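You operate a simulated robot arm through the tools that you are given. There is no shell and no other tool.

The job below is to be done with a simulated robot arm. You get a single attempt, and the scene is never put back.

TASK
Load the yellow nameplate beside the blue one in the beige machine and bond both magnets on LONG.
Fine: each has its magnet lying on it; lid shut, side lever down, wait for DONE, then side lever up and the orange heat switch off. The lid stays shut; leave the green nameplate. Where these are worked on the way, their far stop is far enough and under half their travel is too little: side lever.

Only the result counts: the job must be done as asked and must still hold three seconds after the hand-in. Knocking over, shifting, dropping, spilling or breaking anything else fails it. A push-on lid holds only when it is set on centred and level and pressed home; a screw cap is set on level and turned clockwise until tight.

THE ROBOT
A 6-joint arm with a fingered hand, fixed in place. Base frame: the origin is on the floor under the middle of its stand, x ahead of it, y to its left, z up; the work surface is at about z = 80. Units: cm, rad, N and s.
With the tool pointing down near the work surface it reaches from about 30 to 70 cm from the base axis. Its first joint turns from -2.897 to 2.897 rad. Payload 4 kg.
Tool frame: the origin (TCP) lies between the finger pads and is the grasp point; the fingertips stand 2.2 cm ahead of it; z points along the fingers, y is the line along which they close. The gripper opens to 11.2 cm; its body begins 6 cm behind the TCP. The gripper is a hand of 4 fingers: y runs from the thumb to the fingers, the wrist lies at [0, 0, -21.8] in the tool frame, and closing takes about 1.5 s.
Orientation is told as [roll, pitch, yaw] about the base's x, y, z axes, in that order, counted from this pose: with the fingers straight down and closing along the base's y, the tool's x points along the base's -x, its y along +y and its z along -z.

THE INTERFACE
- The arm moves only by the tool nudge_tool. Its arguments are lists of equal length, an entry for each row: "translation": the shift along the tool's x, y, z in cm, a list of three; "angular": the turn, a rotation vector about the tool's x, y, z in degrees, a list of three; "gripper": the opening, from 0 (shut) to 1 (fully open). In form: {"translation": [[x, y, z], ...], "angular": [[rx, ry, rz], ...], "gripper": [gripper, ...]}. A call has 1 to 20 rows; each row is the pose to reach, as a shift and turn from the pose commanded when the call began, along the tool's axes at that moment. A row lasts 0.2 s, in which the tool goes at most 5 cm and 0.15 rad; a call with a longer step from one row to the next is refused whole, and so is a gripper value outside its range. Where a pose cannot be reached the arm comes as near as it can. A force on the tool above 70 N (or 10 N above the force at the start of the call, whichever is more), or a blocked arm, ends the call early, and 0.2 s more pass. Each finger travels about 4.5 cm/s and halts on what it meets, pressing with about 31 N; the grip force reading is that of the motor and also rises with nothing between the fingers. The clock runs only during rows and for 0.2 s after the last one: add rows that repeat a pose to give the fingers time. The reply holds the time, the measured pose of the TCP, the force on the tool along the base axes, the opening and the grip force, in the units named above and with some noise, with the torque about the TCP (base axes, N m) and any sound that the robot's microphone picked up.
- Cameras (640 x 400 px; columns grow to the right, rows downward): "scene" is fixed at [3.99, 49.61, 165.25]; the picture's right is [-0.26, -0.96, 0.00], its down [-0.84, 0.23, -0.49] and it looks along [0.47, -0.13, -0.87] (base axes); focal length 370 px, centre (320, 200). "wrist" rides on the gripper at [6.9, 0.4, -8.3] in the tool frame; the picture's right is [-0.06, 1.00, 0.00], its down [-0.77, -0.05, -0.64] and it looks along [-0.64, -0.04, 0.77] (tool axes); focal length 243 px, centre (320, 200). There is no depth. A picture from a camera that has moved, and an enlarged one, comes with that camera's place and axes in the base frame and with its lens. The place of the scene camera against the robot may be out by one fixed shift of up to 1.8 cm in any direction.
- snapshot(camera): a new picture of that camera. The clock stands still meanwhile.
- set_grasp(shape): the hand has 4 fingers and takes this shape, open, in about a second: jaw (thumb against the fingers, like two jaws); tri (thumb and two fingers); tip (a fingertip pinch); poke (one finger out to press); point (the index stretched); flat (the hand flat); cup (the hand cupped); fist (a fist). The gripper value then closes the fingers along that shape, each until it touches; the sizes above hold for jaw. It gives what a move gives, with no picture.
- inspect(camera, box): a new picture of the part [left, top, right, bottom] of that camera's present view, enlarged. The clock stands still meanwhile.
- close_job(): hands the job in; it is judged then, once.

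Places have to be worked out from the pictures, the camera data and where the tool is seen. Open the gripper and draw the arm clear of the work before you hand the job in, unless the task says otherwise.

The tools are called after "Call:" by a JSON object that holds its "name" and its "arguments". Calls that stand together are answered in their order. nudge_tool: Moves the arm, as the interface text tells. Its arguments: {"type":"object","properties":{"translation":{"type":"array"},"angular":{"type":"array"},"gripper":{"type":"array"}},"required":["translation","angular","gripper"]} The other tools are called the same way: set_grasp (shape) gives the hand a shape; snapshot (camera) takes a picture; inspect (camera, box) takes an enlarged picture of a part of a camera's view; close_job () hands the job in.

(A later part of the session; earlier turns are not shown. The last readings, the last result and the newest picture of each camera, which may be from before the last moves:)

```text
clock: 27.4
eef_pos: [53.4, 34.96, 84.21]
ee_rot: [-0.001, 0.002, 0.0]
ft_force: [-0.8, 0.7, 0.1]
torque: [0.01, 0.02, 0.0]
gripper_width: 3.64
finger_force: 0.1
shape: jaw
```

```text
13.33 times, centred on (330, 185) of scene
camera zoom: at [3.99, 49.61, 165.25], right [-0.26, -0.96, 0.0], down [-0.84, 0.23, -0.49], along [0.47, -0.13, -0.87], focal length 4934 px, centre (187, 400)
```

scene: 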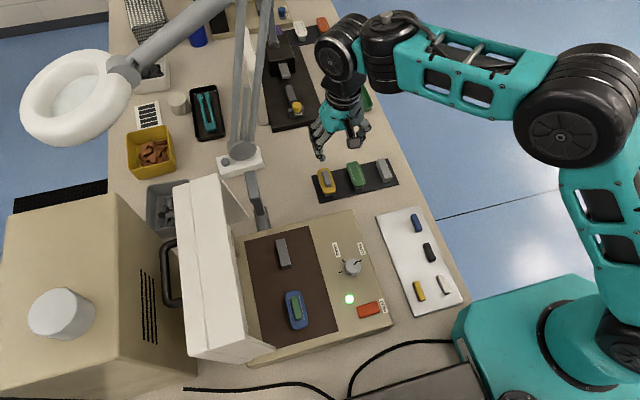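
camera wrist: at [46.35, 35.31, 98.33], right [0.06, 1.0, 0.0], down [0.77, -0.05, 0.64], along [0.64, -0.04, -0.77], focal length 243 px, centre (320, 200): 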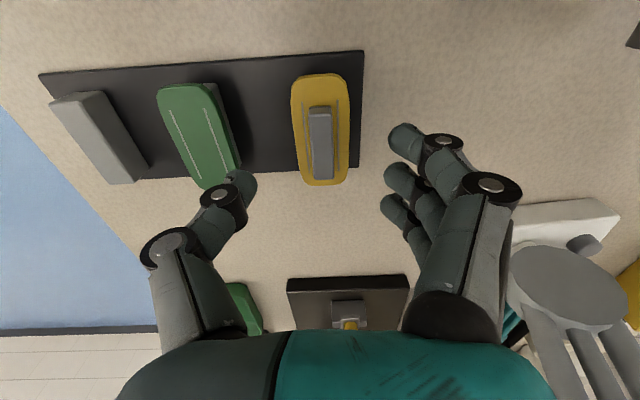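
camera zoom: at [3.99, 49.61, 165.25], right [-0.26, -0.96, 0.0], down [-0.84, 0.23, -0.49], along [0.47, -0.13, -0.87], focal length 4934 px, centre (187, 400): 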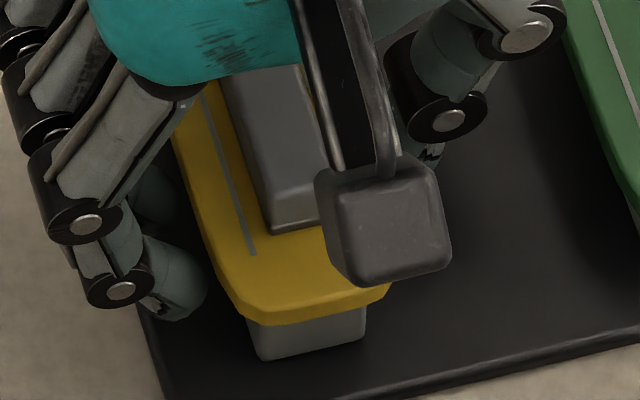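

The tips appear just beside/below the plate edge. I close further in small steps to see whether contact comes at this height.

Call:
{"name": "nudge_tool", "arguments": {"translation": [[0, 0, 0], [0, 0, 0], [0, 0, 0], [0, 0, 0]], "angular": [[0, 0, 0], [0, 0, 0], [0, 0, 0], [0, 0, 0]], "gripper": [0.31, 0.3, 0.29, 0.29]}}

Call:
{"name": "inspect", "arguments": {"camera": "wrist", "box": [160, 20, 480, 220]}}

```text
clock: 28.4
eef_pos: [53.3, 35.03, 84.27]
ee_rot: [-0.001, 0.0, 0.0]
ft_force: [0.4, -0.8, -0.1]
torque: [0.0, 0.02, 0.01]
gripper_width: 3.33
finger_force: 0.1
shape: jaw
```

```text
2.00 times, centred on (320, 120) of wrist
camera zoom: at [46.42, 35.45, 92.43], right [0.06, 1.0, 0.0], down [0.77, -0.05, 0.64], along [0.64, -0.04, -0.77], focal length 485 px, centre (320, 360)
```

zoom: 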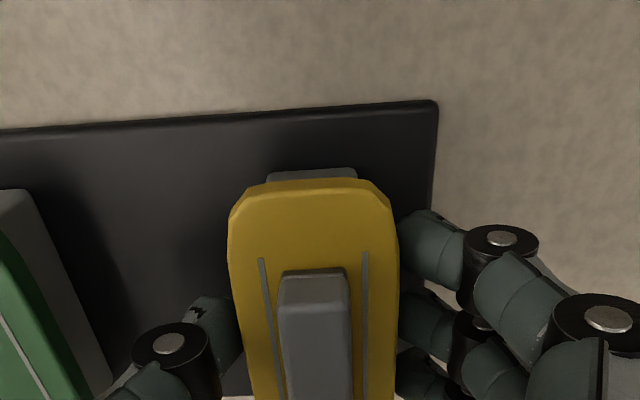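

Still passing underneath without contact. I open, raise another 0.5 cm and close again.

Call:
{"name": "nudge_tool", "arguments": {"translation": [[0, 0, 0], [0, 0, 0], [0, 0, 0], [0, 0, -0.3], [0, 0, -0.5], [0, 0, -0.5], [0, 0, -0.5], [0, 0, -0.5], [0, 0, -0.5], [0, 0, -0.5], [0, 0, -0.5]], "angular": [[0, 0, 0], [0, 0, 0], [0, 0, 0], [0, 0, 0], [0, 0, 0], [0, 0, 0], [0, 0, 0], [0, 0, 0], [0, 0, 0], [0, 0, 0], [0, 0, 0]], "gripper": [0.36, 0.42, 0.45, 0.45, 0.45, 0.42, 0.39, 0.36, 0.34, 0.32, 0.32]}}

Call:
{"name": "inspect", "arguments": {"camera": "wrist", "box": [160, 20, 480, 220]}}

Call:
{"name": "inspect", "arguments": {"camera": "scene", "box": [300, 150, 360, 200]}}

```text
clock: 30.8
eef_pos: [53.28, 34.96, 84.74]
ee_rot: [0.0, 0.0, 0.0]
ft_force: [-0.4, -0.2, -1.3]
torque: [0.02, 0.0, 0.03]
gripper_width: 3.64
finger_force: 0.2
shape: jaw
```

```text
2.00 times, centred on (320, 120) of wrist
camera zoom: at [46.38, 35.4, 92.92], right [0.06, 1.0, 0.0], down [0.77, -0.05, 0.64], along [0.64, -0.04, -0.77], focal length 485 px, centre (320, 360)
```

zoom: 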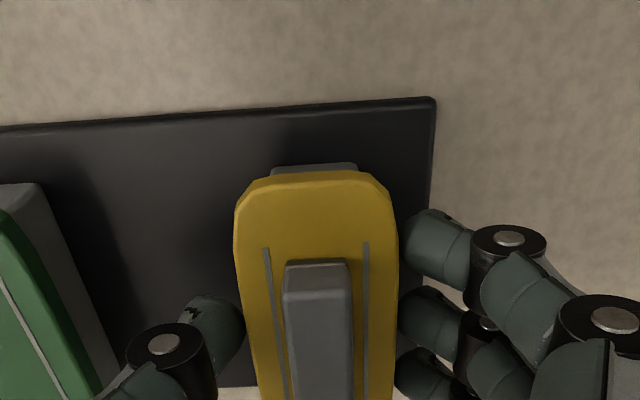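

```text
8.00 times, centred on (330, 175) of scene
camera zoom: at [3.99, 49.61, 165.25], right [-0.26, -0.96, 0.0], down [-0.84, 0.23, -0.49], along [0.47, -0.13, -0.87], focal length 2960 px, centre (240, 400)
```

zoom: 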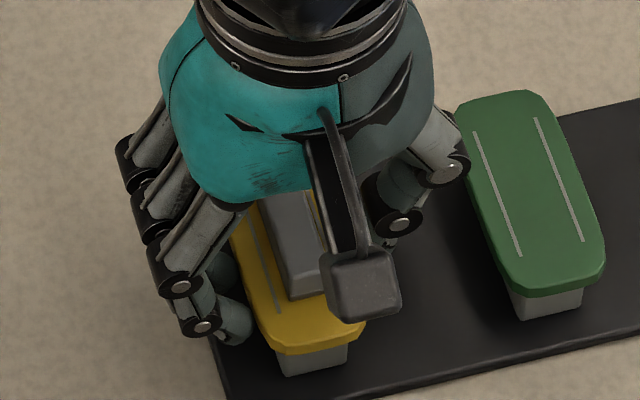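

The thumb now seems to be just touching the plate edge. I continue closing slowly at this height.

Call:
{"name": "nudge_tool", "arguments": {"translation": [[0, 0, 0], [0, 0, 0], [0, 0, 0], [0, 0, 0], [0, 0, 0]], "angular": [[0, 0, 0], [0, 0, 0], [0, 0, 0], [0, 0, 0], [0, 0, 0]], "gripper": [0.31, 0.3, 0.29, 0.28, 0.28]}}

Call:
{"name": "inspect", "arguments": {"camera": "wrist", "box": [160, 20, 480, 220]}}

Call:
{"name": "inspect", "arguments": {"camera": "scene", "box": [300, 150, 360, 200]}}

```text
clock: 32.0
eef_pos: [53.33, 34.92, 84.7]
ee_rot: [0.001, -0.001, 0.0]
ft_force: [-0.8, -0.8, 0.3]
torque: [0.01, 0.01, -0.03]
gripper_width: 3.29
finger_force: 0.0
shape: jaw
```

```text
2.00 times, centred on (320, 120) of wrist
camera zoom: at [46.38, 35.4, 92.93], right [0.06, 1.0, 0.0], down [0.77, -0.05, 0.64], along [0.64, -0.04, -0.77], focal length 485 px, centre (320, 360)
```

zoom: 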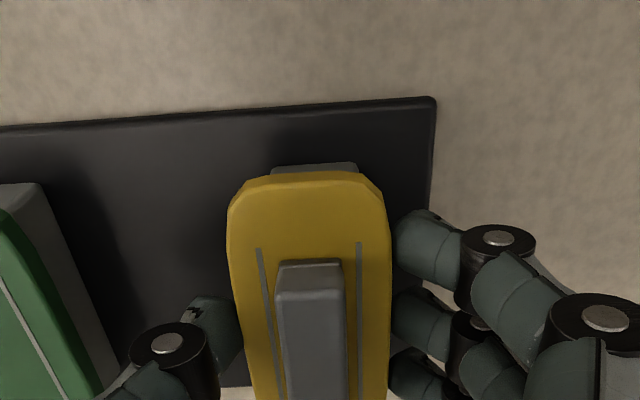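

```text
8.00 times, centred on (330, 175) of scene
camera zoom: at [3.99, 49.61, 165.25], right [-0.26, -0.96, 0.0], down [-0.84, 0.23, -0.49], along [0.47, -0.13, -0.87], focal length 2960 px, centre (240, 400)
```

zoom: 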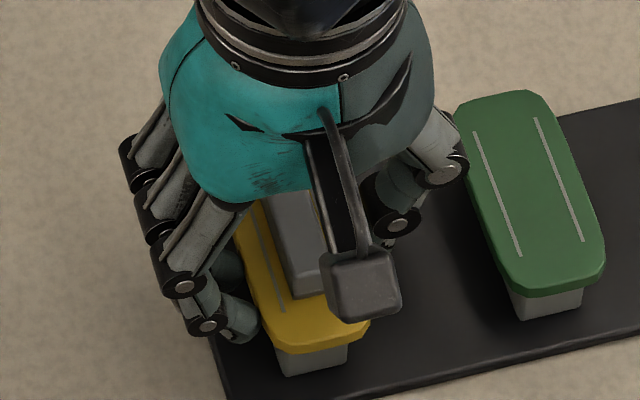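

The fingers have started to move the plate (contact), so the true width is near 3.3 cm and its top about z 84. I close on further to take a firm grip.

Call:
{"name": "nudge_tool", "arguments": {"translation": [[0, 0, 0], [0, 0, 0], [0, 0, 0], [0, 0, 0], [0, 0, 0]], "angular": [[0, 0, 0], [0, 0, 0], [0, 0, 0], [0, 0, 0], [0, 0, 0]], "gripper": [0.27, 0.26, 0.25, 0.24, 0.24]}}

Call:
{"name": "inspect", "arguments": {"camera": "wrist", "box": [160, 20, 480, 220]}}

Call:
{"name": "inspect", "arguments": {"camera": "scene", "box": [300, 150, 360, 200]}}

```text
clock: 33.2
eef_pos: [53.28, 34.93, 84.73]
ee_rot: [0.0, -0.001, 0.0]
ft_force: [0.3, 0.2, 0.9]
torque: [0.02, 0.01, 0.02]
gripper_width: 2.96
finger_force: 31.4
shape: jaw
```

```text
2.00 times, centred on (320, 120) of wrist
camera zoom: at [46.38, 35.4, 92.92], right [0.06, 1.0, 0.0], down [0.77, -0.05, 0.64], along [0.64, -0.04, -0.77], focal length 485 px, centre (320, 360)
```

zoom: 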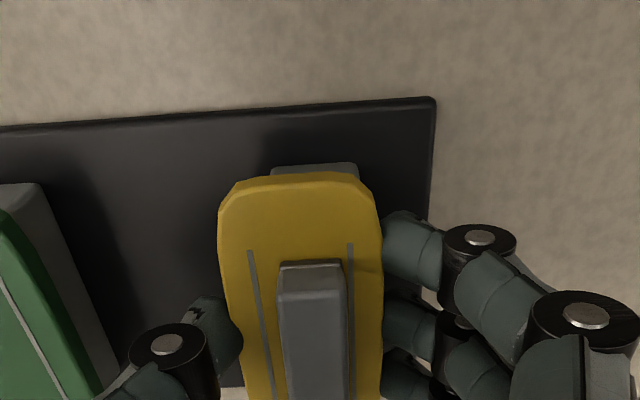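

```text
8.00 times, centred on (330, 175) of scene
camera zoom: at [3.99, 49.61, 165.25], right [-0.26, -0.96, 0.0], down [-0.84, 0.23, -0.49], along [0.47, -0.13, -0.87], focal length 2960 px, centre (240, 400)
```

zoom: 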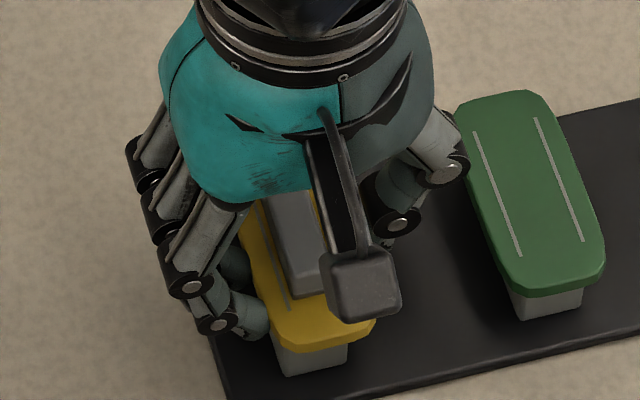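

The grip is firm (31 N, 2.96 cm). The magnet looks slightly off the plate's centreline now, so I check it closely before lifting.

Call:
{"name": "inspect", "arguments": {"camera": "wrist", "box": [250, 90, 380, 220]}}

Call:
{"name": "inspect", "arguments": {"camera": "scene", "box": [315, 170, 345, 200]}}

```text
3.08 times, centred on (315, 155) of wrist
camera zoom: at [46.38, 35.4, 92.92], right [0.06, 1.0, 0.0], down [0.77, -0.05, 0.64], along [0.64, -0.04, -0.77], focal length 746 px, centre (335, 338)
```

zoom: 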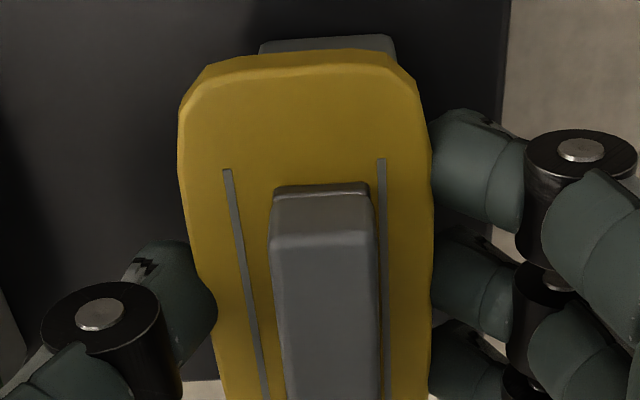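

```text
13.33 times, centred on (330, 185) of scene
camera zoom: at [3.99, 49.61, 165.25], right [-0.26, -0.96, 0.0], down [-0.84, 0.23, -0.49], along [0.47, -0.13, -0.87], focal length 4934 px, centre (187, 400)
```

zoom: 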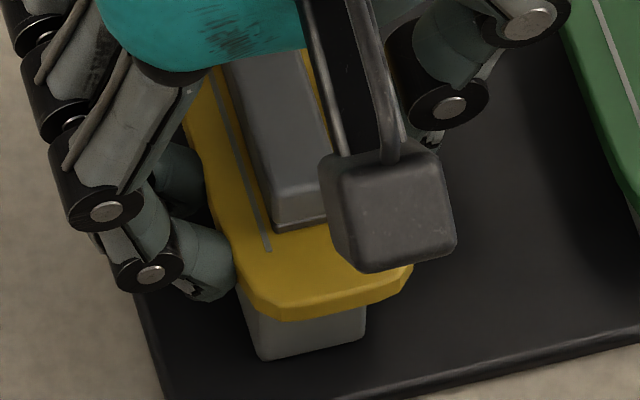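

Plate is gripped at its edges; the magnet lies about 0.2 cm off centre but well on the plate. I lift gently straight up 3 cm and check.

Call:
{"name": "nudge_tool", "arguments": {"translation": [[0, 0, -0.1], [0, 0, -0.3], [0, 0, -0.6], [0, 0, -1.0], [0, 0, -1.4], [0, 0, -1.8], [0, 0, -2.2], [0, 0, -2.5], [0, 0, -2.7], [0, 0, -2.8], [0, 0, -2.8]], "angular": [[0, 0, 0], [0, 0, 0], [0, 0, 0], [0, 0, 0], [0, 0, 0], [0, 0, 0], [0, 0, 0], [0, 0, 0], [0, 0, 0], [0, 0, 0], [0, 0, 0]], "gripper": [0.24, 0.24, 0.24, 0.24, 0.24, 0.24, 0.24, 0.24, 0.24, 0.24, 0.24]}}

Call:
{"name": "inspect", "arguments": {"camera": "wrist", "box": [240, 80, 400, 240]}}

Call:
{"name": "inspect", "arguments": {"camera": "scene", "box": [290, 140, 370, 200]}}

```text
clock: 35.6
eef_pos: [53.47, 35.02, 87.54]
ee_rot: [0.001, 0.0, -0.001]
ft_force: [0.1, -0.7, -1.3]
torque: [0.01, 0.01, -0.01]
gripper_width: 2.96
finger_force: 30.4
shape: jaw
```

```text
2.50 times, centred on (320, 160) of wrist
camera zoom: at [46.54, 35.41, 95.77], right [0.06, 1.0, 0.0], down [0.77, -0.05, 0.64], along [0.64, -0.04, -0.77], focal length 606 px, centre (320, 300)
```

zoom: 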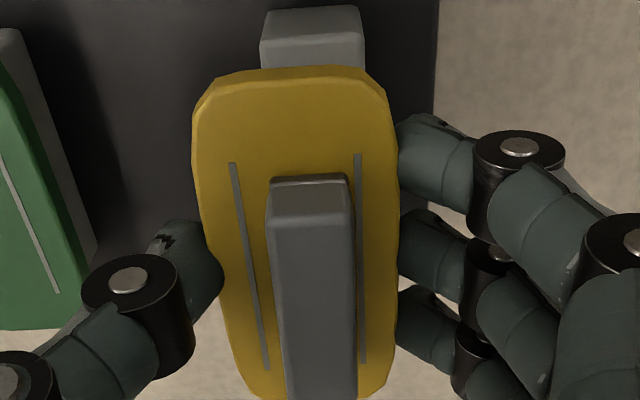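

```text
6.67 times, centred on (330, 170) of scene
camera zoom: at [3.99, 49.61, 165.25], right [-0.26, -0.96, 0.0], down [-0.84, 0.23, -0.49], along [0.47, -0.13, -0.87], focal length 2467 px, centre (253, 400)
```

zoom: 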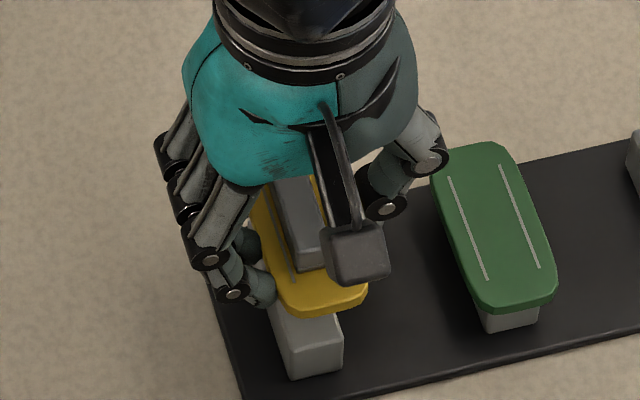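

The plate is lifted level with the magnet on it. I raise to about z 99 gently before moving across.

Call:
{"name": "nudge_tool", "arguments": {"translation": [[0, 0, -0.4], [0, 0, -1.2], [0, 0, -2.4], [0, 0, -3.8], [0, 0, -5.2], [0, 0, -6.6], [0, 0, -8], [0, 0, -9.4], [0, 0, -10.6], [0, 0, -11.3], [0, 0, -11.5], [0, 0, -11.5]], "angular": [[0, 0, 0], [0, 0, 0], [0, 0, 0], [0, 0, 0], [0, 0, 0], [0, 0, 0], [0, 0, 0], [0, 0, 0], [0, 0, 0], [0, 0, 0], [0, 0, 0], [0, 0, 0]], "gripper": [0.24, 0.24, 0.24, 0.24, 0.24, 0.24, 0.24, 0.24, 0.24, 0.24, 0.24, 0.24]}}

Call:
{"name": "nudge_tool", "arguments": {"translation": [[0.3, 0, 0], [1, 0, 0], [2, 0, 0], [3.2, 0, 0], [4.5, 0, 0], [5.8, 0, 0], [7.1, 0, 0], [8.4, 0, 0], [9.7, 0, 0], [11, 0, 0], [12.3, 0, 0], [13.6, 0, 0], [14.9, 0, 0], [16, 0, 0], [17, 0, 0], [17.7, 0, 0], [18, 0, 0], [18, 0, 0]], "angular": [[0, 0, 0], [0, 0, 0], [0, 0, 0], [0, 0, 0], [0, 0, 0], [0, 0, 0], [0, 0, 0], [0, 0, 0], [0, 0, 0], [0, 0, 0], [0, 0, 0], [0, 0, 0], [0, 0, 0], [0, 0, 0], [0, 0, 0], [0, 0, 0], [0, 0, 0], [0, 0, 0]], "gripper": [0.24, 0.24, 0.24, 0.24, 0.24, 0.24, 0.24, 0.24, 0.24, 0.24, 0.24, 0.24, 0.24, 0.24, 0.24, 0.24, 0.24, 0.24]}}

Call:
{"name": "snapshot", "arguments": {"camera": "wrist"}}

Call:
{"name": "snapshot", "arguments": {"camera": "scene"}}

```text
clock: 38.2
eef_pos: [53.39, 34.99, 99.03]
ee_rot: [0.001, 0.001, 0.001]
ft_force: [-0.1, 0.6, -0.9]
torque: [0.0, 0.0, -0.02]
gripper_width: 2.94
finger_force: 31.0
shape: jaw
```

```text
clock: 42.0
eef_pos: [35.36, 35.03, 99.09]
ee_rot: [-0.001, -0.001, -0.002]
ft_force: [0.4, -0.2, -0.4]
torque: [-0.02, -0.02, 0.02]
gripper_width: 2.96
finger_force: 31.4
shape: jaw
```

```text
taken
camera wrist: at [28.39, 35.46, 107.3], right [0.06, 1.0, 0.0], down [0.77, -0.05, 0.64], along [0.64, -0.04, -0.77], focal length 243 px, centre (320, 200)
```

wrist: 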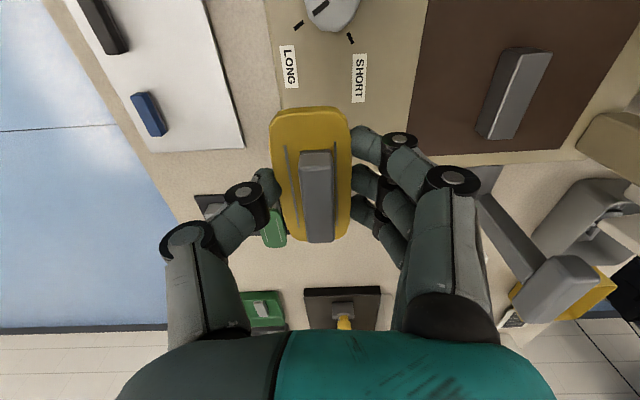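

```text
taken
```

scene: 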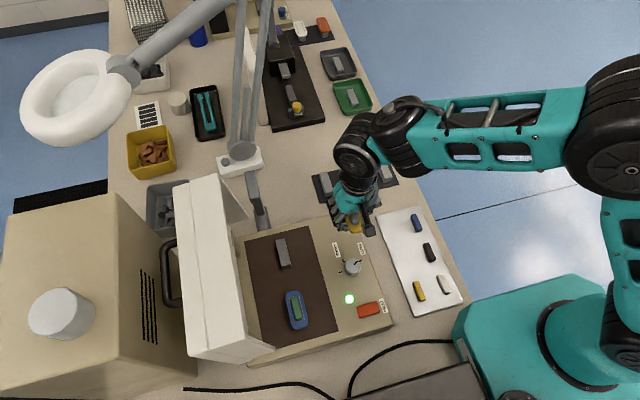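

The plate is carried well. The free machine block is visible at the right of the wrist view; I enlarge it to fix its position.

Call:
{"name": "inspect", "arguments": {"camera": "wrist", "box": [420, 20, 620, 160]}}

Call:
{"name": "inspect", "arguments": {"camera": "scene", "box": [230, 220, 340, 350]}}

Call:
{"name": "inspect", "arguments": {"camera": "wrist", "box": [240, 90, 400, 250]}}

```text
2.86 times, centred on (520, 90) of wrist
camera zoom: at [28.39, 35.46, 107.3], right [0.06, 1.0, 0.0], down [0.77, -0.05, 0.64], along [0.64, -0.04, -0.77], focal length 693 px, centre (-251, 514)
```

zoom: 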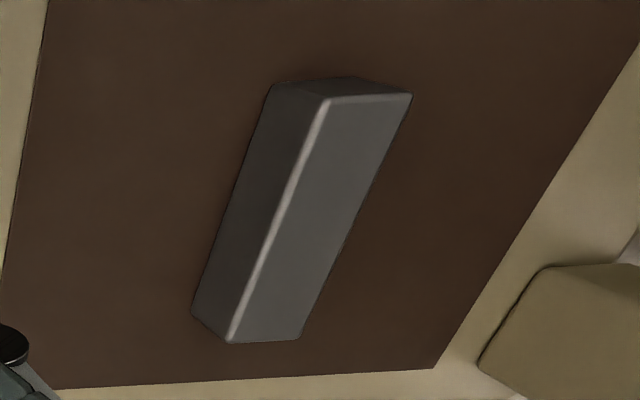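

```text
3.08 times, centred on (285, 285) of scene
camera zoom: at [3.99, 49.61, 165.25], right [-0.26, -0.96, 0.0], down [-0.84, 0.23, -0.49], along [0.47, -0.13, -0.87], focal length 1139 px, centre (428, -62)
```

zoom: 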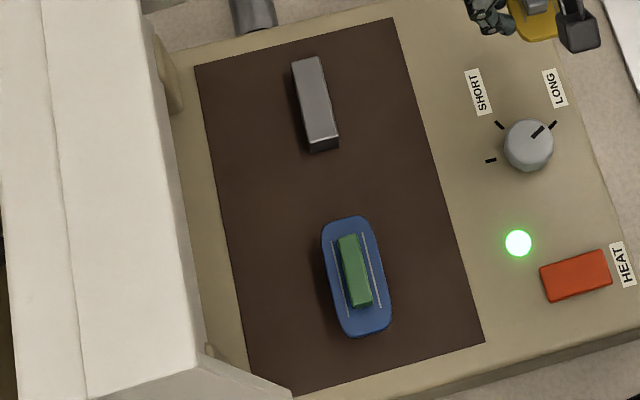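

```text
2.50 times, centred on (320, 170) of wrist
camera zoom: at [28.39, 35.46, 107.3], right [0.06, 1.0, 0.0], down [0.77, -0.05, 0.64], along [0.64, -0.04, -0.77], focal length 606 px, centre (320, 275)
```

zoom: 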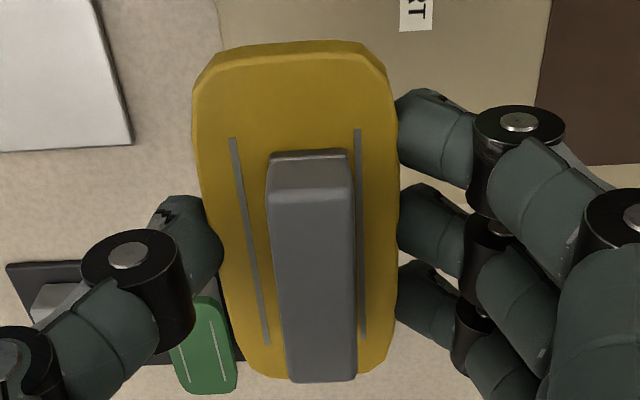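

Combining views, the bed surface is z≈85.6, the free block's centre ≈(35.5, 50.4), its top ≈87.8; the plate sits at about (-0.16, -0.29) from the TCP. I move in +y to about y=44 to refine the block's position from closer.

Call:
{"name": "nudge_tool", "arguments": {"translation": [[0, 0.3, 0], [0, 1, 0], [0, 2, 0], [0, 3.2, 0], [0, 4.5, 0], [0, 5.8, 0], [0, 7, 0], [0, 8, 0], [0, 8.7, 0], [0, 9, 0], [0, 9, 0]], "angular": [[0, 0, 0], [0, 0, 0], [0, 0, 0], [0, 0, 0], [0, 0, 0], [0, 0, 0], [0, 0, 0], [0, 0, 0], [0, 0, 0], [0, 0, 0], [0, 0, 0]], "gripper": [0.24, 0.24, 0.24, 0.24, 0.24, 0.24, 0.24, 0.24, 0.24, 0.24, 0.24]}}

Call:
{"name": "snapshot", "arguments": {"camera": "wrist"}}

Call:
{"name": "inspect", "arguments": {"camera": "wrist", "box": [320, 20, 520, 160]}}

Call:
{"name": "snapshot", "arguments": {"camera": "scene"}}

```text
clock: 44.4
eef_pos: [35.34, 43.99, 99.01]
ee_rot: [0.001, -0.001, 0.001]
ft_force: [0.7, -0.2, -0.5]
torque: [0.0, 0.02, 0.01]
gripper_width: 2.96
finger_force: 30.9
shape: jaw
```

```text
taken
camera wrist: at [28.37, 44.42, 107.18], right [0.06, 1.0, 0.0], down [0.77, -0.05, 0.64], along [0.64, -0.04, -0.77], focal length 243 px, centre (320, 200)
```

wrist: 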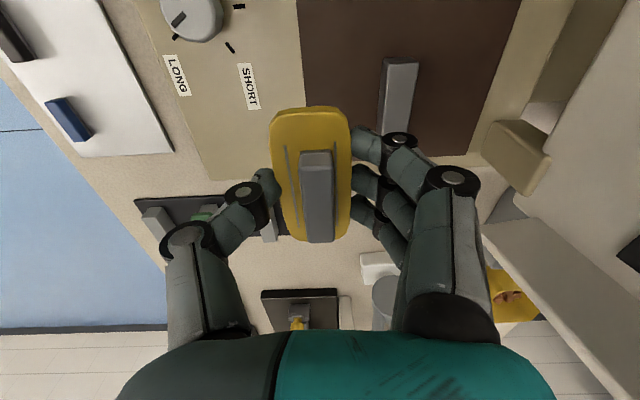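

```text
2.86 times, centred on (420, 90) of wrist
camera zoom: at [28.37, 44.42, 107.18], right [0.06, 1.0, 0.0], down [0.77, -0.05, 0.64], along [0.64, -0.04, -0.77], focal length 693 px, centre (34, 514)
```

zoom: 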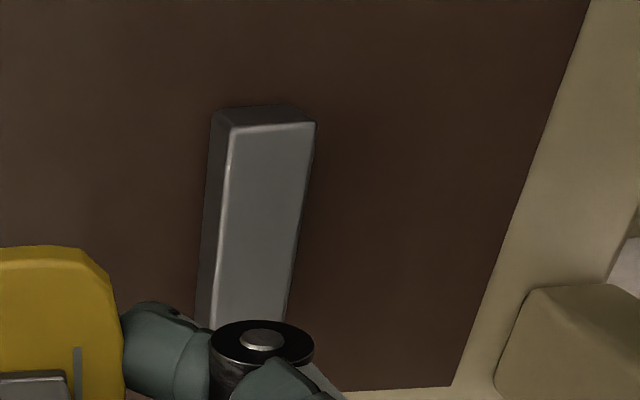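

```text
taken
```

scene: 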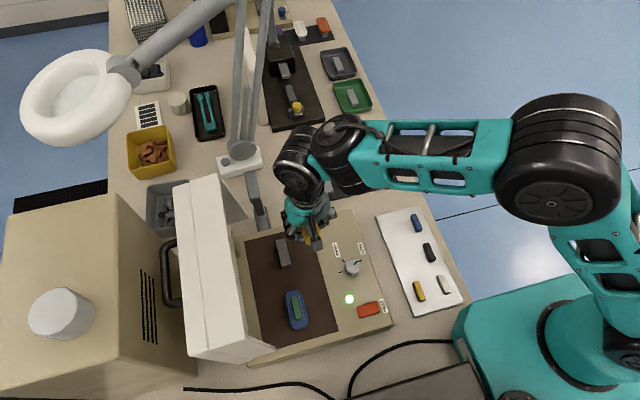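

The block centre works out at about (35.4, 50.1) with its top near z 88. I move over it and lower to z≈93 (plate still ≥3 cm clear), then check from the scene camera.

Call:
{"name": "nudge_tool", "arguments": {"translation": [[0, 0.3, 0], [0, 1, 0], [0, 2, 0], [-0.1, 3.2, 0], [-0.1, 4.4, 0], [-0.2, 5.4, 0], [-0.2, 6.1, 0], [-0.2, 6.4, 0], [-0.2, 6.4, 0.5], [-0.2, 6.4, 1.5], [-0.2, 6.4, 3], [-0.2, 6.4, 4.5], [-0.2, 6.4, 5.6], [-0.2, 6.4, 6], [-0.2, 6.4, 6]], "angular": [[0, 0, 0], [0, 0, 0], [0, 0, 0], [0, 0, 0], [0, 0, 0], [0, 0, 0], [0, 0, 0], [0, 0, 0], [0, 0, 0], [0, 0, 0], [0, 0, 0], [0, 0, 0], [0, 0, 0], [0, 0, 0], [0, 0, 0]], "gripper": [0.24, 0.24, 0.24, 0.24, 0.24, 0.24, 0.24, 0.24, 0.24, 0.24, 0.24, 0.24, 0.24, 0.24, 0.24]}}

Call:
{"name": "snapshot", "arguments": {"camera": "wrist"}}

Call:
{"name": "inspect", "arguments": {"camera": "scene", "box": [230, 190, 350, 340]}}

Call:
{"name": "inspect", "arguments": {"camera": "wrist", "box": [240, 60, 420, 240]}}

```text
clock: 47.6
eef_pos: [35.51, 50.28, 92.94]
ee_rot: [0.0, 0.0, 0.0]
ft_force: [-0.5, 0.6, -1.1]
torque: [0.01, -0.01, 0.0]
gripper_width: 2.92
finger_force: 31.1
shape: jaw
```

```text
taken
camera wrist: at [28.66, 50.74, 101.18], right [0.06, 1.0, 0.0], down [0.77, -0.05, 0.64], along [0.64, -0.04, -0.77], focal length 243 px, centre (320, 200)
```

wrist: 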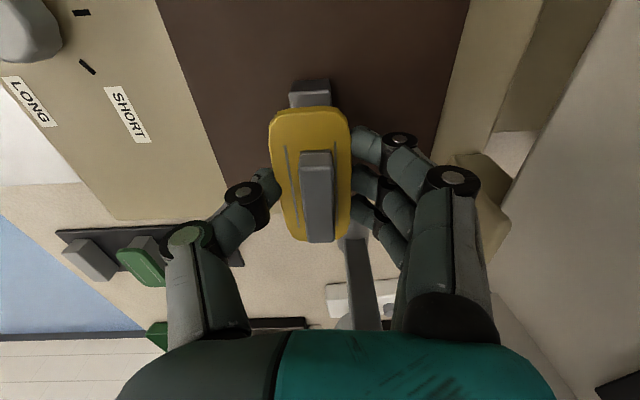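

```text
2.67 times, centred on (290, 265) of scene
camera zoom: at [3.99, 49.61, 165.25], right [-0.26, -0.96, 0.0], down [-0.84, 0.23, -0.49], along [0.47, -0.13, -0.87], focal length 987 px, centre (400, 27)
```

zoom: 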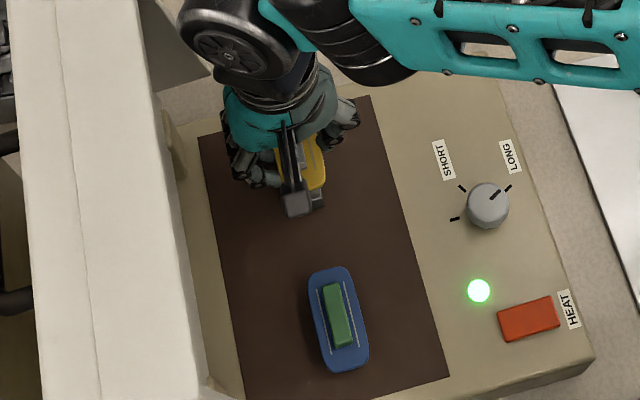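

```text
2.22 times, centred on (330, 150) of wrist
camera zoom: at [28.66, 50.74, 101.18], right [0.06, 1.0, 0.0], down [0.77, -0.05, 0.64], along [0.64, -0.04, -0.77], focal length 539 px, centre (298, 311)
```

zoom: 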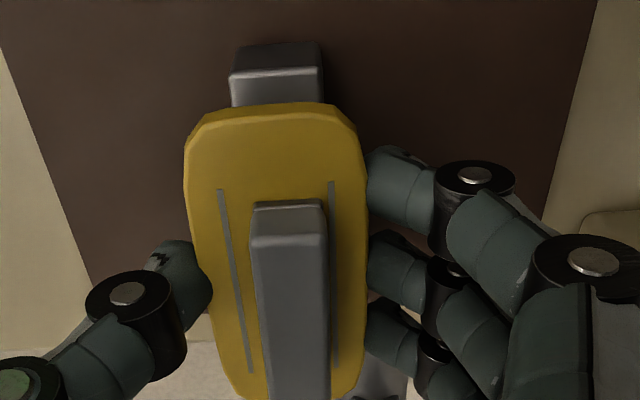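

The plate's centreline (y≈50.06) matches the block's (y≈50.03) and x is within 0.2 cm. I descend slowly to z≈90.2.

Call:
{"name": "nudge_tool", "arguments": {"translation": [[0, 0, 0.3], [0, 0, 0.8], [0, 0, 1.3], [0, 0, 1.8], [0, 0, 2.2], [0, 0, 2.5], [0, 0, 2.7], [0, 0, 2.7]], "angular": [[0, 0, 0], [0, 0, 0], [0, 0, 0], [0, 0, 0], [0, 0, 0], [0, 0, 0], [0, 0, 0], [0, 0, 0]], "gripper": [0.24, 0.24, 0.24, 0.24, 0.24, 0.24, 0.24, 0.24]}}

Call:
{"name": "inspect", "arguments": {"camera": "wrist", "box": [240, 60, 420, 240]}}

Call:
{"name": "inspect", "arguments": {"camera": "scene", "box": [250, 200, 330, 280]}}

```text
clock: 49.4
eef_pos: [35.58, 50.32, 90.34]
ee_rot: [0.0, 0.002, 0.001]
ft_force: [0.1, -0.4, -1.1]
torque: [0.01, -0.02, 0.01]
gripper_width: 2.95
finger_force: 31.5
shape: jaw
```

```text
2.22 times, centred on (330, 150) of wrist
camera zoom: at [28.67, 50.77, 98.54], right [0.06, 1.0, 0.0], down [0.77, -0.05, 0.64], along [0.64, -0.04, -0.77], focal length 539 px, centre (298, 311)
```

zoom: 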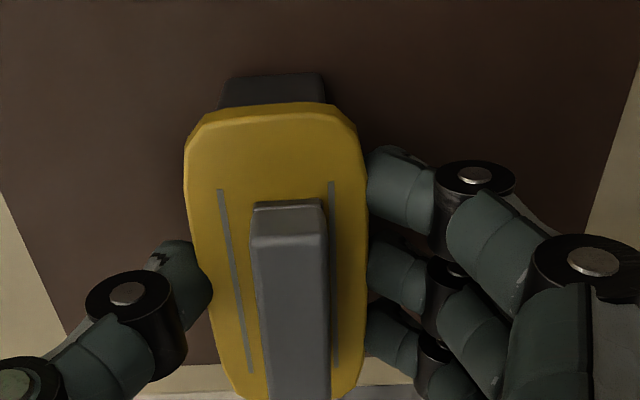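

```text
5.00 times, centred on (290, 240) of scene
camera zoom: at [3.99, 49.61, 165.25], right [-0.26, -0.96, 0.0], down [-0.84, 0.23, -0.49], along [0.47, -0.13, -0.87], focal length 1850 px, centre (470, 0)
```

zoom: 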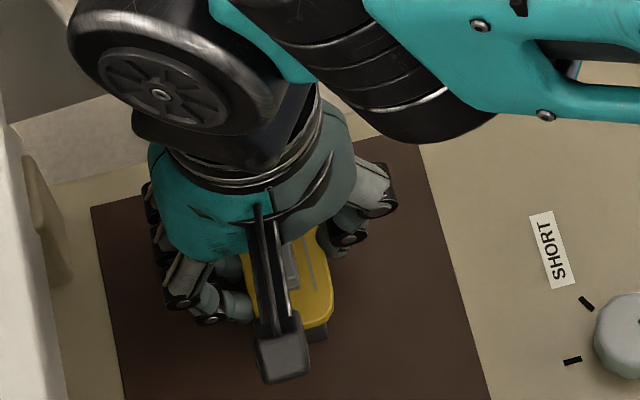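

No contact yet. I lower another 0.5 cm in fine steps and read the force.

Call:
{"name": "nudge_tool", "arguments": {"translation": [[0, 0, 0.15], [0, 0, 0.3], [0, 0, 0.45], [0, 0, 0.5]], "angular": [[0, 0, 0], [0, 0, 0], [0, 0, 0], [0, 0, 0]], "gripper": [0.24, 0.24, 0.24, 0.24]}}

Call:
{"name": "inspect", "arguments": {"camera": "wrist", "box": [240, 60, 420, 240]}}

```text
clock: 50.4
eef_pos: [35.65, 50.45, 90.04]
ee_rot: [0.002, -0.001, 0.001]
ft_force: [-2.3, -2.6, 19.3]
torque: [-0.03, 0.05, 0.0]
gripper_width: 3.02
finger_force: 31.7
shape: jaw
```

```text
2.22 times, centred on (330, 150) of wrist
camera zoom: at [28.68, 50.83, 98.21], right [0.06, 1.0, 0.0], down [0.76, -0.05, 0.64], along [0.64, -0.04, -0.77], focal length 539 px, centre (298, 311)
```

zoom: 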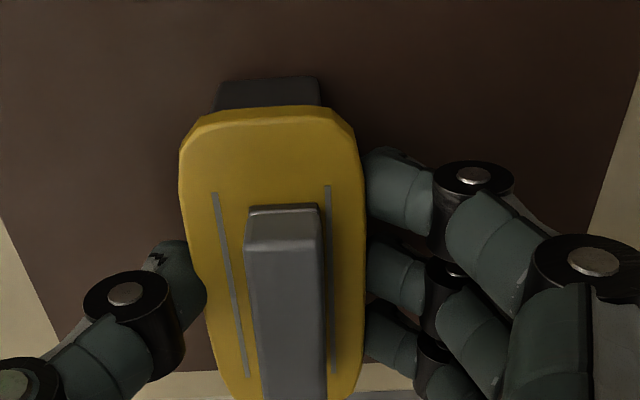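

Contact: 19 N upward at z≈90, so the plate is on the block. I ease up 0.15 cm and open the fingers slowly.

Call:
{"name": "nudge_tool", "arguments": {"translation": [[0, 0, -0.15], [0, 0, -0.2], [0, 0, -0.2], [0, 0, -0.2], [0, 0, -0.2], [0, 0, -0.2], [0, 0, -0.2], [0, 0, -0.2], [0, 0, -0.2], [0, 0, -0.2], [0, 0, -0.2]], "angular": [[0, 0, 0], [0, 0, 0], [0, 0, 0], [0, 0, 0], [0, 0, 0], [0, 0, 0], [0, 0, 0], [0, 0, 0], [0, 0, 0], [0, 0, 0], [0, 0, 0]], "gripper": [0.24, 0.26, 0.27, 0.28, 0.29, 0.3, 0.32, 0.34, 0.37, 0.4, 0.42]}}

Call:
{"name": "inspect", "arguments": {"camera": "wrist", "box": [240, 60, 420, 240]}}

Call:
{"name": "inspect", "arguments": {"camera": "scene", "box": [250, 200, 330, 280]}}

```text
clock: 52.8
eef_pos: [35.7, 50.32, 90.12]
ee_rot: [-0.001, -0.001, 0.0]
ft_force: [-0.5, 0.6, -0.6]
torque: [-0.02, -0.02, 0.02]
gripper_width: 4.62
finger_force: 0.1
shape: jaw
```

```text
2.22 times, centred on (330, 150) of wrist
camera zoom: at [28.65, 50.77, 98.29], right [0.06, 1.0, 0.0], down [0.77, -0.05, 0.64], along [0.64, -0.04, -0.77], focal length 539 px, centre (298, 311)
```

zoom: 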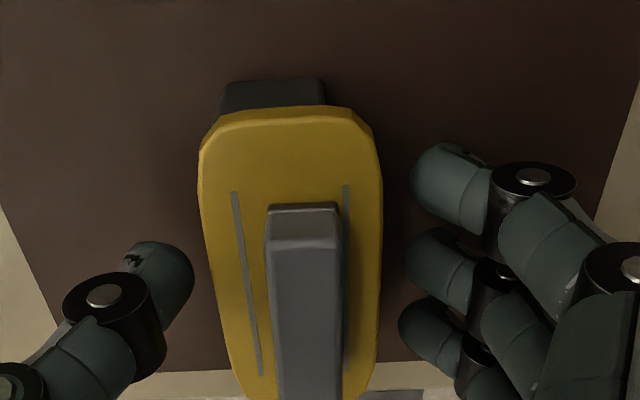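

```text
5.00 times, centred on (290, 240) of scene
camera zoom: at [3.99, 49.61, 165.25], right [-0.26, -0.96, 0.0], down [-0.84, 0.23, -0.49], along [0.47, -0.13, -0.87], focal length 1850 px, centre (470, 0)
```

zoom: 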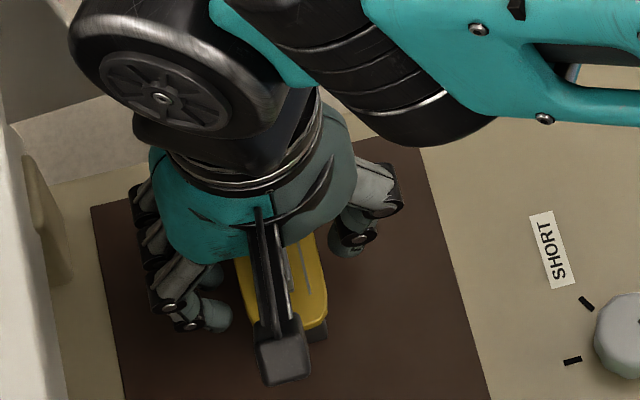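

The plate rests on the block (about 0.25 cm off centre in y, fully supported) with its magnet on it. I open slightly more and rise straight up.

Call:
{"name": "nudge_tool", "arguments": {"translation": [[0, 0, 0], [0, 0, 0], [0, 0, -0.5], [0, 0, -1.5], [0, 0, -3], [0, 0, -5], [0, 0, -7.5], [0, 0, -10], [0, 0, -12.5], [0, 0, -15]], "angular": [[0, 0, 0], [0, 0, 0], [0, 0, 0], [0, 0, 0], [0, 0, 0], [0, 0, 0], [0, 0, 0], [0, 0, 0], [0, 0, 0], [0, 0, 0]], "gripper": [0.46, 0.5, 0.5, 0.5, 0.5, 0.5, 0.5, 0.5, 0.5, 0.5]}}

Call:
{"name": "snapshot", "arguments": {"camera": "wrist"}}

Call:
{"name": "snapshot", "arguments": {"camera": "scene"}}

```text
clock: 55.0
eef_pos: [35.47, 50.46, 105.06]
ee_rot: [0.0, 0.001, 0.001]
ft_force: [-0.1, 0.0, 0.2]
torque: [-0.02, -0.02, 0.02]
gripper_width: 5.48
finger_force: 0.2
shape: jaw
```

```text
taken
camera wrist: at [28.62, 50.84, 113.2], right [0.06, 1.0, 0.0], down [0.77, -0.05, 0.64], along [0.64, -0.04, -0.77], focal length 243 px, centre (320, 200)
```

wrist: 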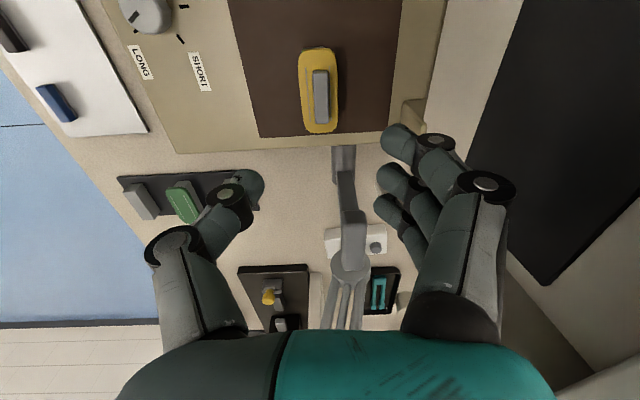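

```text
taken
```

scene: 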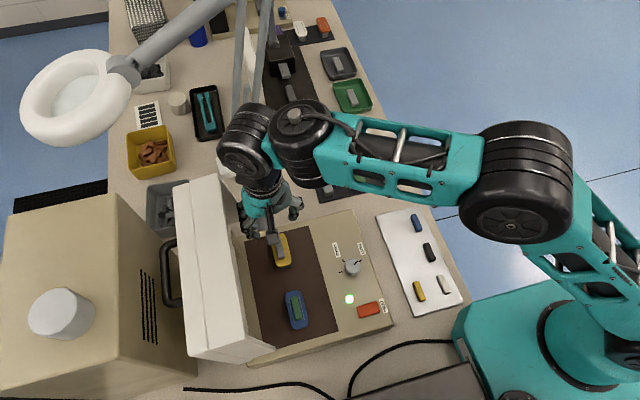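

The yellow plate with its magnet is seated. Now I withdraw up and toward -y, turning the camera to face +y, to study the lid for closing it.

Call:
{"name": "nudge_tool", "arguments": {"translation": [[0.3, -2, -2], [0.6, -4, -4], [1, -6, -6], [1.4, -8, -8], [1.8, -10, -10], [2.2, -11.5, -12], [2.6, -12.5, -14], [3, -13.5, -16], [3.4, -14, -18], [3.7, -14.5, -19.5], [4, -14.5, -21], [4, -14.5, -21], [4, -14.5, -21]], "angular": [[0, 0, 0], [0, 0, -8], [0, 0, -16], [0, 0, -24], [0, 0, -32], [0, 0, -40], [0, 0, -48], [0, 0, -56], [0, 0, -64], [0, 0, -72], [0, 0, -80], [0, 0, -88], [0, 0, -90]], "gripper": [0.5, 0.5, 0.5, 0.5, 0.5, 0.5, 0.5, 0.5, 0.5, 0.5, 0.5, 0.5, 0.5]}}

Call:
{"name": "snapshot", "arguments": {"camera": "wrist"}}

Call:
{"name": "snapshot", "arguments": {"camera": "scene"}}

```text
clock: 57.8
eef_pos: [31.68, 35.8, 126.12]
ee_rot: [-0.001, -0.001, 1.572]
ft_force: [0.3, 0.5, -0.2]
torque: [0.02, -0.04, -0.02]
gripper_width: 5.53
finger_force: 0.1
shape: jaw
```

```text
taken
camera wrist: at [31.13, 28.86, 134.32], right [-1.0, 0.06, 0.0], down [0.05, 0.77, 0.64], along [0.04, 0.64, -0.77], focal length 243 px, centre (320, 200)
```

wrist: 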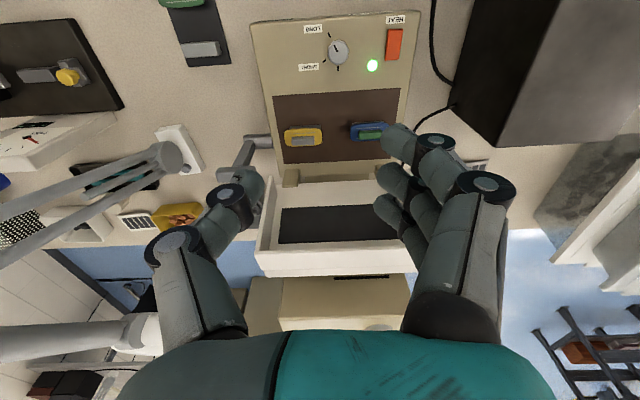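

```text
taken
```

scene: 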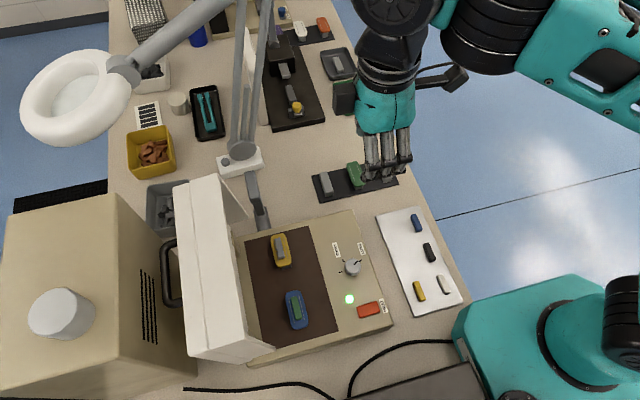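

Call:
{"name": "inspect", "arguments": {"camera": "wrist", "box": [230, 120, 430, 330]}}

Call:
{"name": "inspect", "arguments": {"camera": "scene", "box": [150, 160, 290, 370]}}

Call:
{"name": "inspect", "arguments": {"camera": "wrist", "box": [240, 10, 430, 180]}}

```text
1.90 times, centred on (330, 225) of wrist
camera zoom: at [31.13, 28.86, 134.32], right [-1.0, 0.06, 0.0], down [0.05, 0.77, 0.64], along [0.04, 0.64, -0.77], focal length 462 px, centre (301, 152)
```

zoom: 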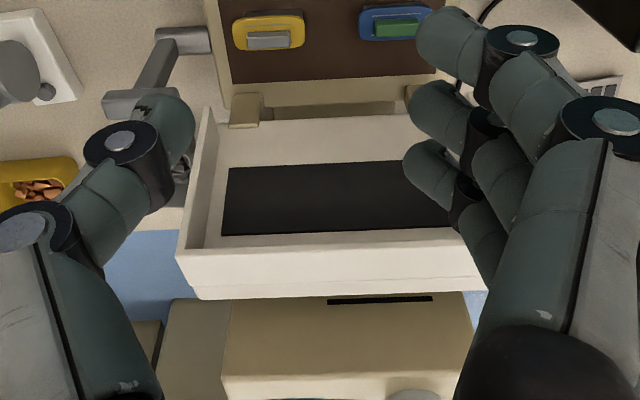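

```text
1.90 times, centred on (220, 265) of scene
camera zoom: at [3.99, 49.61, 165.25], right [-0.26, -0.96, 0.0], down [-0.84, 0.23, -0.49], along [0.47, -0.13, -0.87], focal length 705 px, centre (510, 76)
```

zoom: 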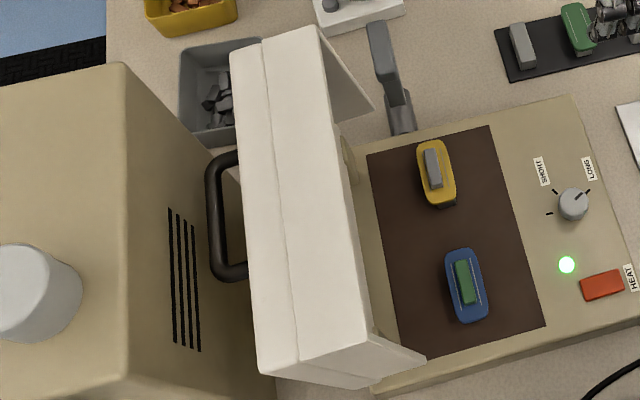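

```text
2.35 times, centred on (335, 95) of wrist
camera zoom: at [31.13, 28.86, 134.32], right [-1.0, 0.06, 0.0], down [0.05, 0.77, 0.64], along [0.04, 0.64, -0.77], focal length 571 px, centre (285, 447)
```

zoom: 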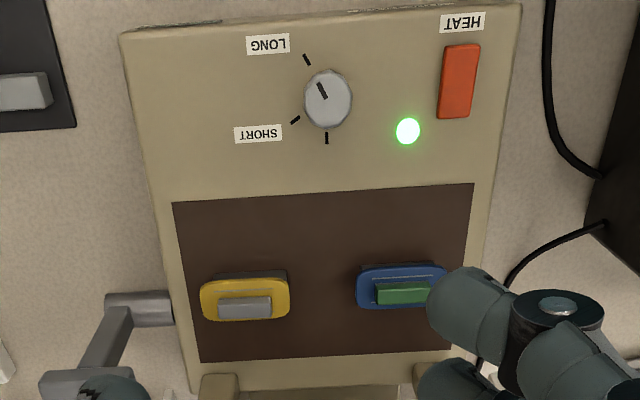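

Both plates look well seated and aligned. For the lid I want to straddle its top edge (about y 58–67, z 111) from above; I first test the reach by going over it at safe height with the hand fully open.

Call:
{"name": "nudge_tool", "arguments": {"translation": [[-2, 0.3, 0], [-4, 0.6, 0], [-6, 0.9, 0], [-8, 1.2, 0], [-10, 1.5, 0], [-12, 1.8, 0], [-14, 2.1, 0], [-16, 2.4, 0], [-18, 2.7, 0], [-20, 3, 0], [-22, 3.4, 0], [-24.2, 3.7, 0], [-24.2, 3.7, 0]], "angular": [[0, 0, 7.5], [0, 0, 15], [0, 0, 22.5], [0, 0, 30], [0, 0, 37.5], [0, 0, 45], [0, 0, 52.5], [0, 0, 60], [0, 0, 67.5], [0, 0, 75], [0, 0, 82.5], [0, 0, 90], [0, 0, 90]], "gripper": [0.6, 0.7, 0.8, 0.9, 1, 1, 1, 1, 1, 1, 1, 1, 1]}}

Call:
{"name": "snapshot", "arguments": {"camera": "scene"}}

Call:
{"name": "snapshot", "arguments": {"camera": "wrist"}}

```text
clock: 60.6
eef_pos: [24.32, 54.42, 122.57]
ee_rot: [-0.001, -0.002, -0.002]
ft_force: [1.0, 0.0, 0.9]
torque: [0.09, 0.05, 0.01]
gripper_width: 11.2
finger_force: 0.1
shape: jaw
out of reach, approached as far as the arm can: row 7, 8, 9, 10, 11, 12, 13
```

```text
taken
```

scene: 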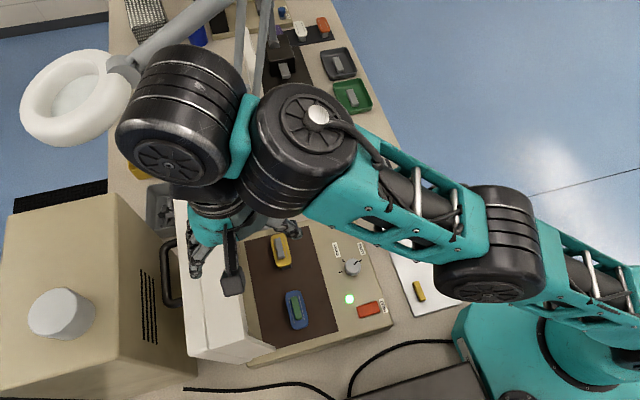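

```text
taken
camera wrist: at [17.35, 54.73, 130.86], right [0.07, 1.0, 0.0], down [0.77, -0.05, 0.64], along [0.64, -0.04, -0.77], focal length 243 px, centre (320, 200)
```

wrist: 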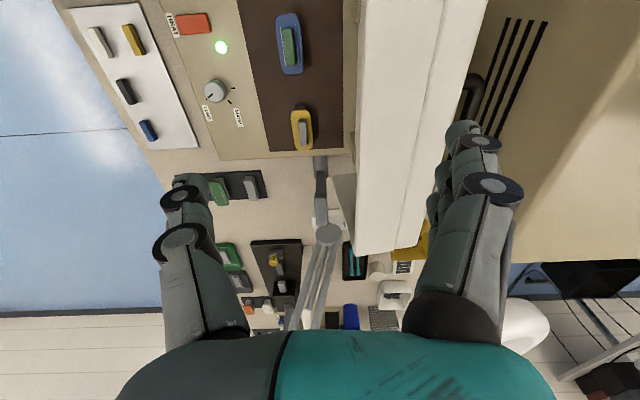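

The reach with a straight-down hand ends short of the lid; seen from here the lid's rim is at y≈57.3, its back at y≈65, top z≈111.5. A tilted hand will reach, so I first step back to a clearly reachable pose and start tilting the fingers outward (+y).

Call:
{"name": "nudge_tool", "arguments": {"translation": [[0, -3, 0], [0, -6, 0], [0, -9, 0], [0, -12, 0], [0, -12, 0]], "angular": [[0, 0, 0], [-6, 0, 0], [-12, 0, 0], [-18, 0, 0], [-18, 0, 0]], "gripper": [1, 1, 1, 1, 1]}}

Call:
{"name": "snapshot", "arguments": {"camera": "scene"}}

```text
clock: 61.8
eef_pos: [26.59, 45.59, 127.72]
ee_rot: [0.314, -0.001, 0.002]
ft_force: [0.6, 0.2, 0.8]
torque: [0.0, -0.02, 0.0]
gripper_width: 11.21
finger_force: 0.1
shape: jaw
out of reach, approached as far as the arm can: row 2, 3, 4, 5
```

```text
taken
```

scene: 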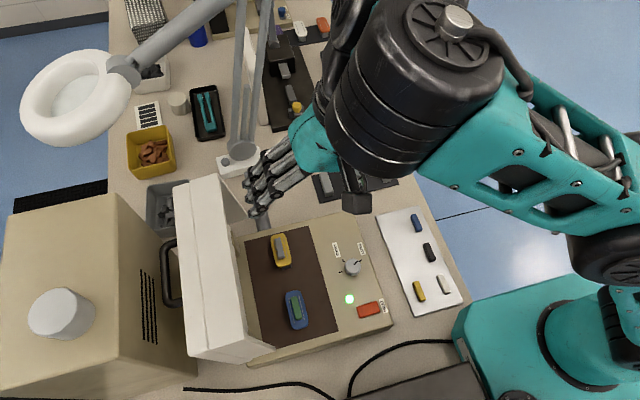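

The reply says the pose was only approached. I hold for a few rows with no shift to see whether the arm settles on the commanded pose.

Call:
{"name": "nudge_tool", "arguments": {"translation": [[0, 0, 0], [0, 0, 0], [0, 0, 0]], "angular": [[0, 0, 0], [0, 0, 0], [0, 0, 0]], "gripper": [1, 1, 1]}}

```text
clock: 62.6
eef_pos: [26.53, 45.5, 127.78]
ee_rot: [0.313, 0.002, 0.001]
ft_force: [-0.3, 0.3, 0.2]
torque: [0.01, 0.0, 0.01]
gripper_width: 11.17
finger_force: 0.2
shape: jaw
```

The commanded pose was clipped to where the arm stands. I now move with the same 18° tilt toward (28, 52, 118), in front of and above the lid top, to test reach lower down.

Call:
{"name": "nudge_tool", "arguments": {"translation": [[-0.3, 0.6, 2.2], [-0.6, 1.3, 4.5], [-0.9, 1.9, 6.8], [-1.2, 2.5, 9], [-1.5, 3.17, 11.28], [-1.5, 3.17, 11.28]], "angular": [[0, 0, 0], [0, 0, 0], [0, 0, 0], [0, 0, 0], [0, 0, 0], [0, 0, 0]], "gripper": [1, 1, 1, 1, 1, 1]}}

Call:
{"name": "snapshot", "arguments": {"camera": "scene"}}

Call:
{"name": "snapshot", "arguments": {"camera": "wrist"}}

```text
clock: 64.0
eef_pos: [29.02, 53.32, 119.16]
ee_rot: [0.314, 0.002, 0.001]
ft_force: [-0.7, 0.6, -0.7]
torque: [0.01, 0.02, -0.04]
gripper_width: 11.18
finger_force: 0.1
shape: jaw
out of reach, approached as far as the arm can: row 1, 2, 3, 4, 5, 6
```

```text
taken
```

scene: 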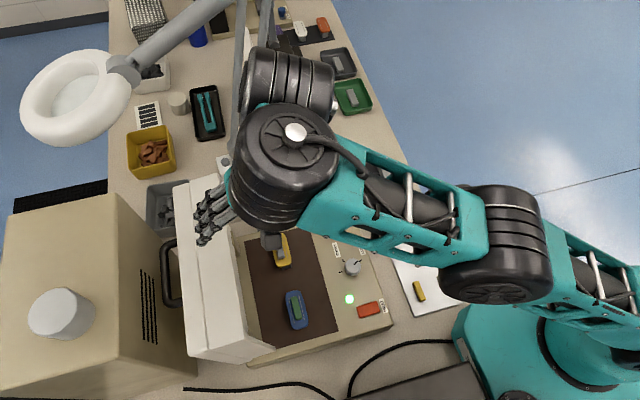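

```text
taken
camera wrist: at [22.07, 51.2, 127.11], right [0.06, 0.95, 0.31], down [0.77, -0.24, 0.59], along [0.64, 0.2, -0.74], focal length 243 px, centre (320, 200)
```

wrist: 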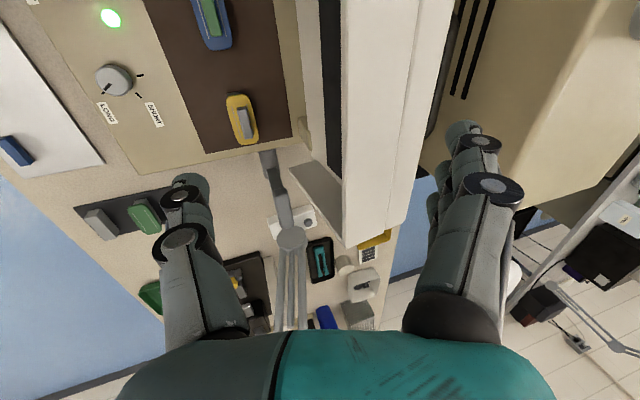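

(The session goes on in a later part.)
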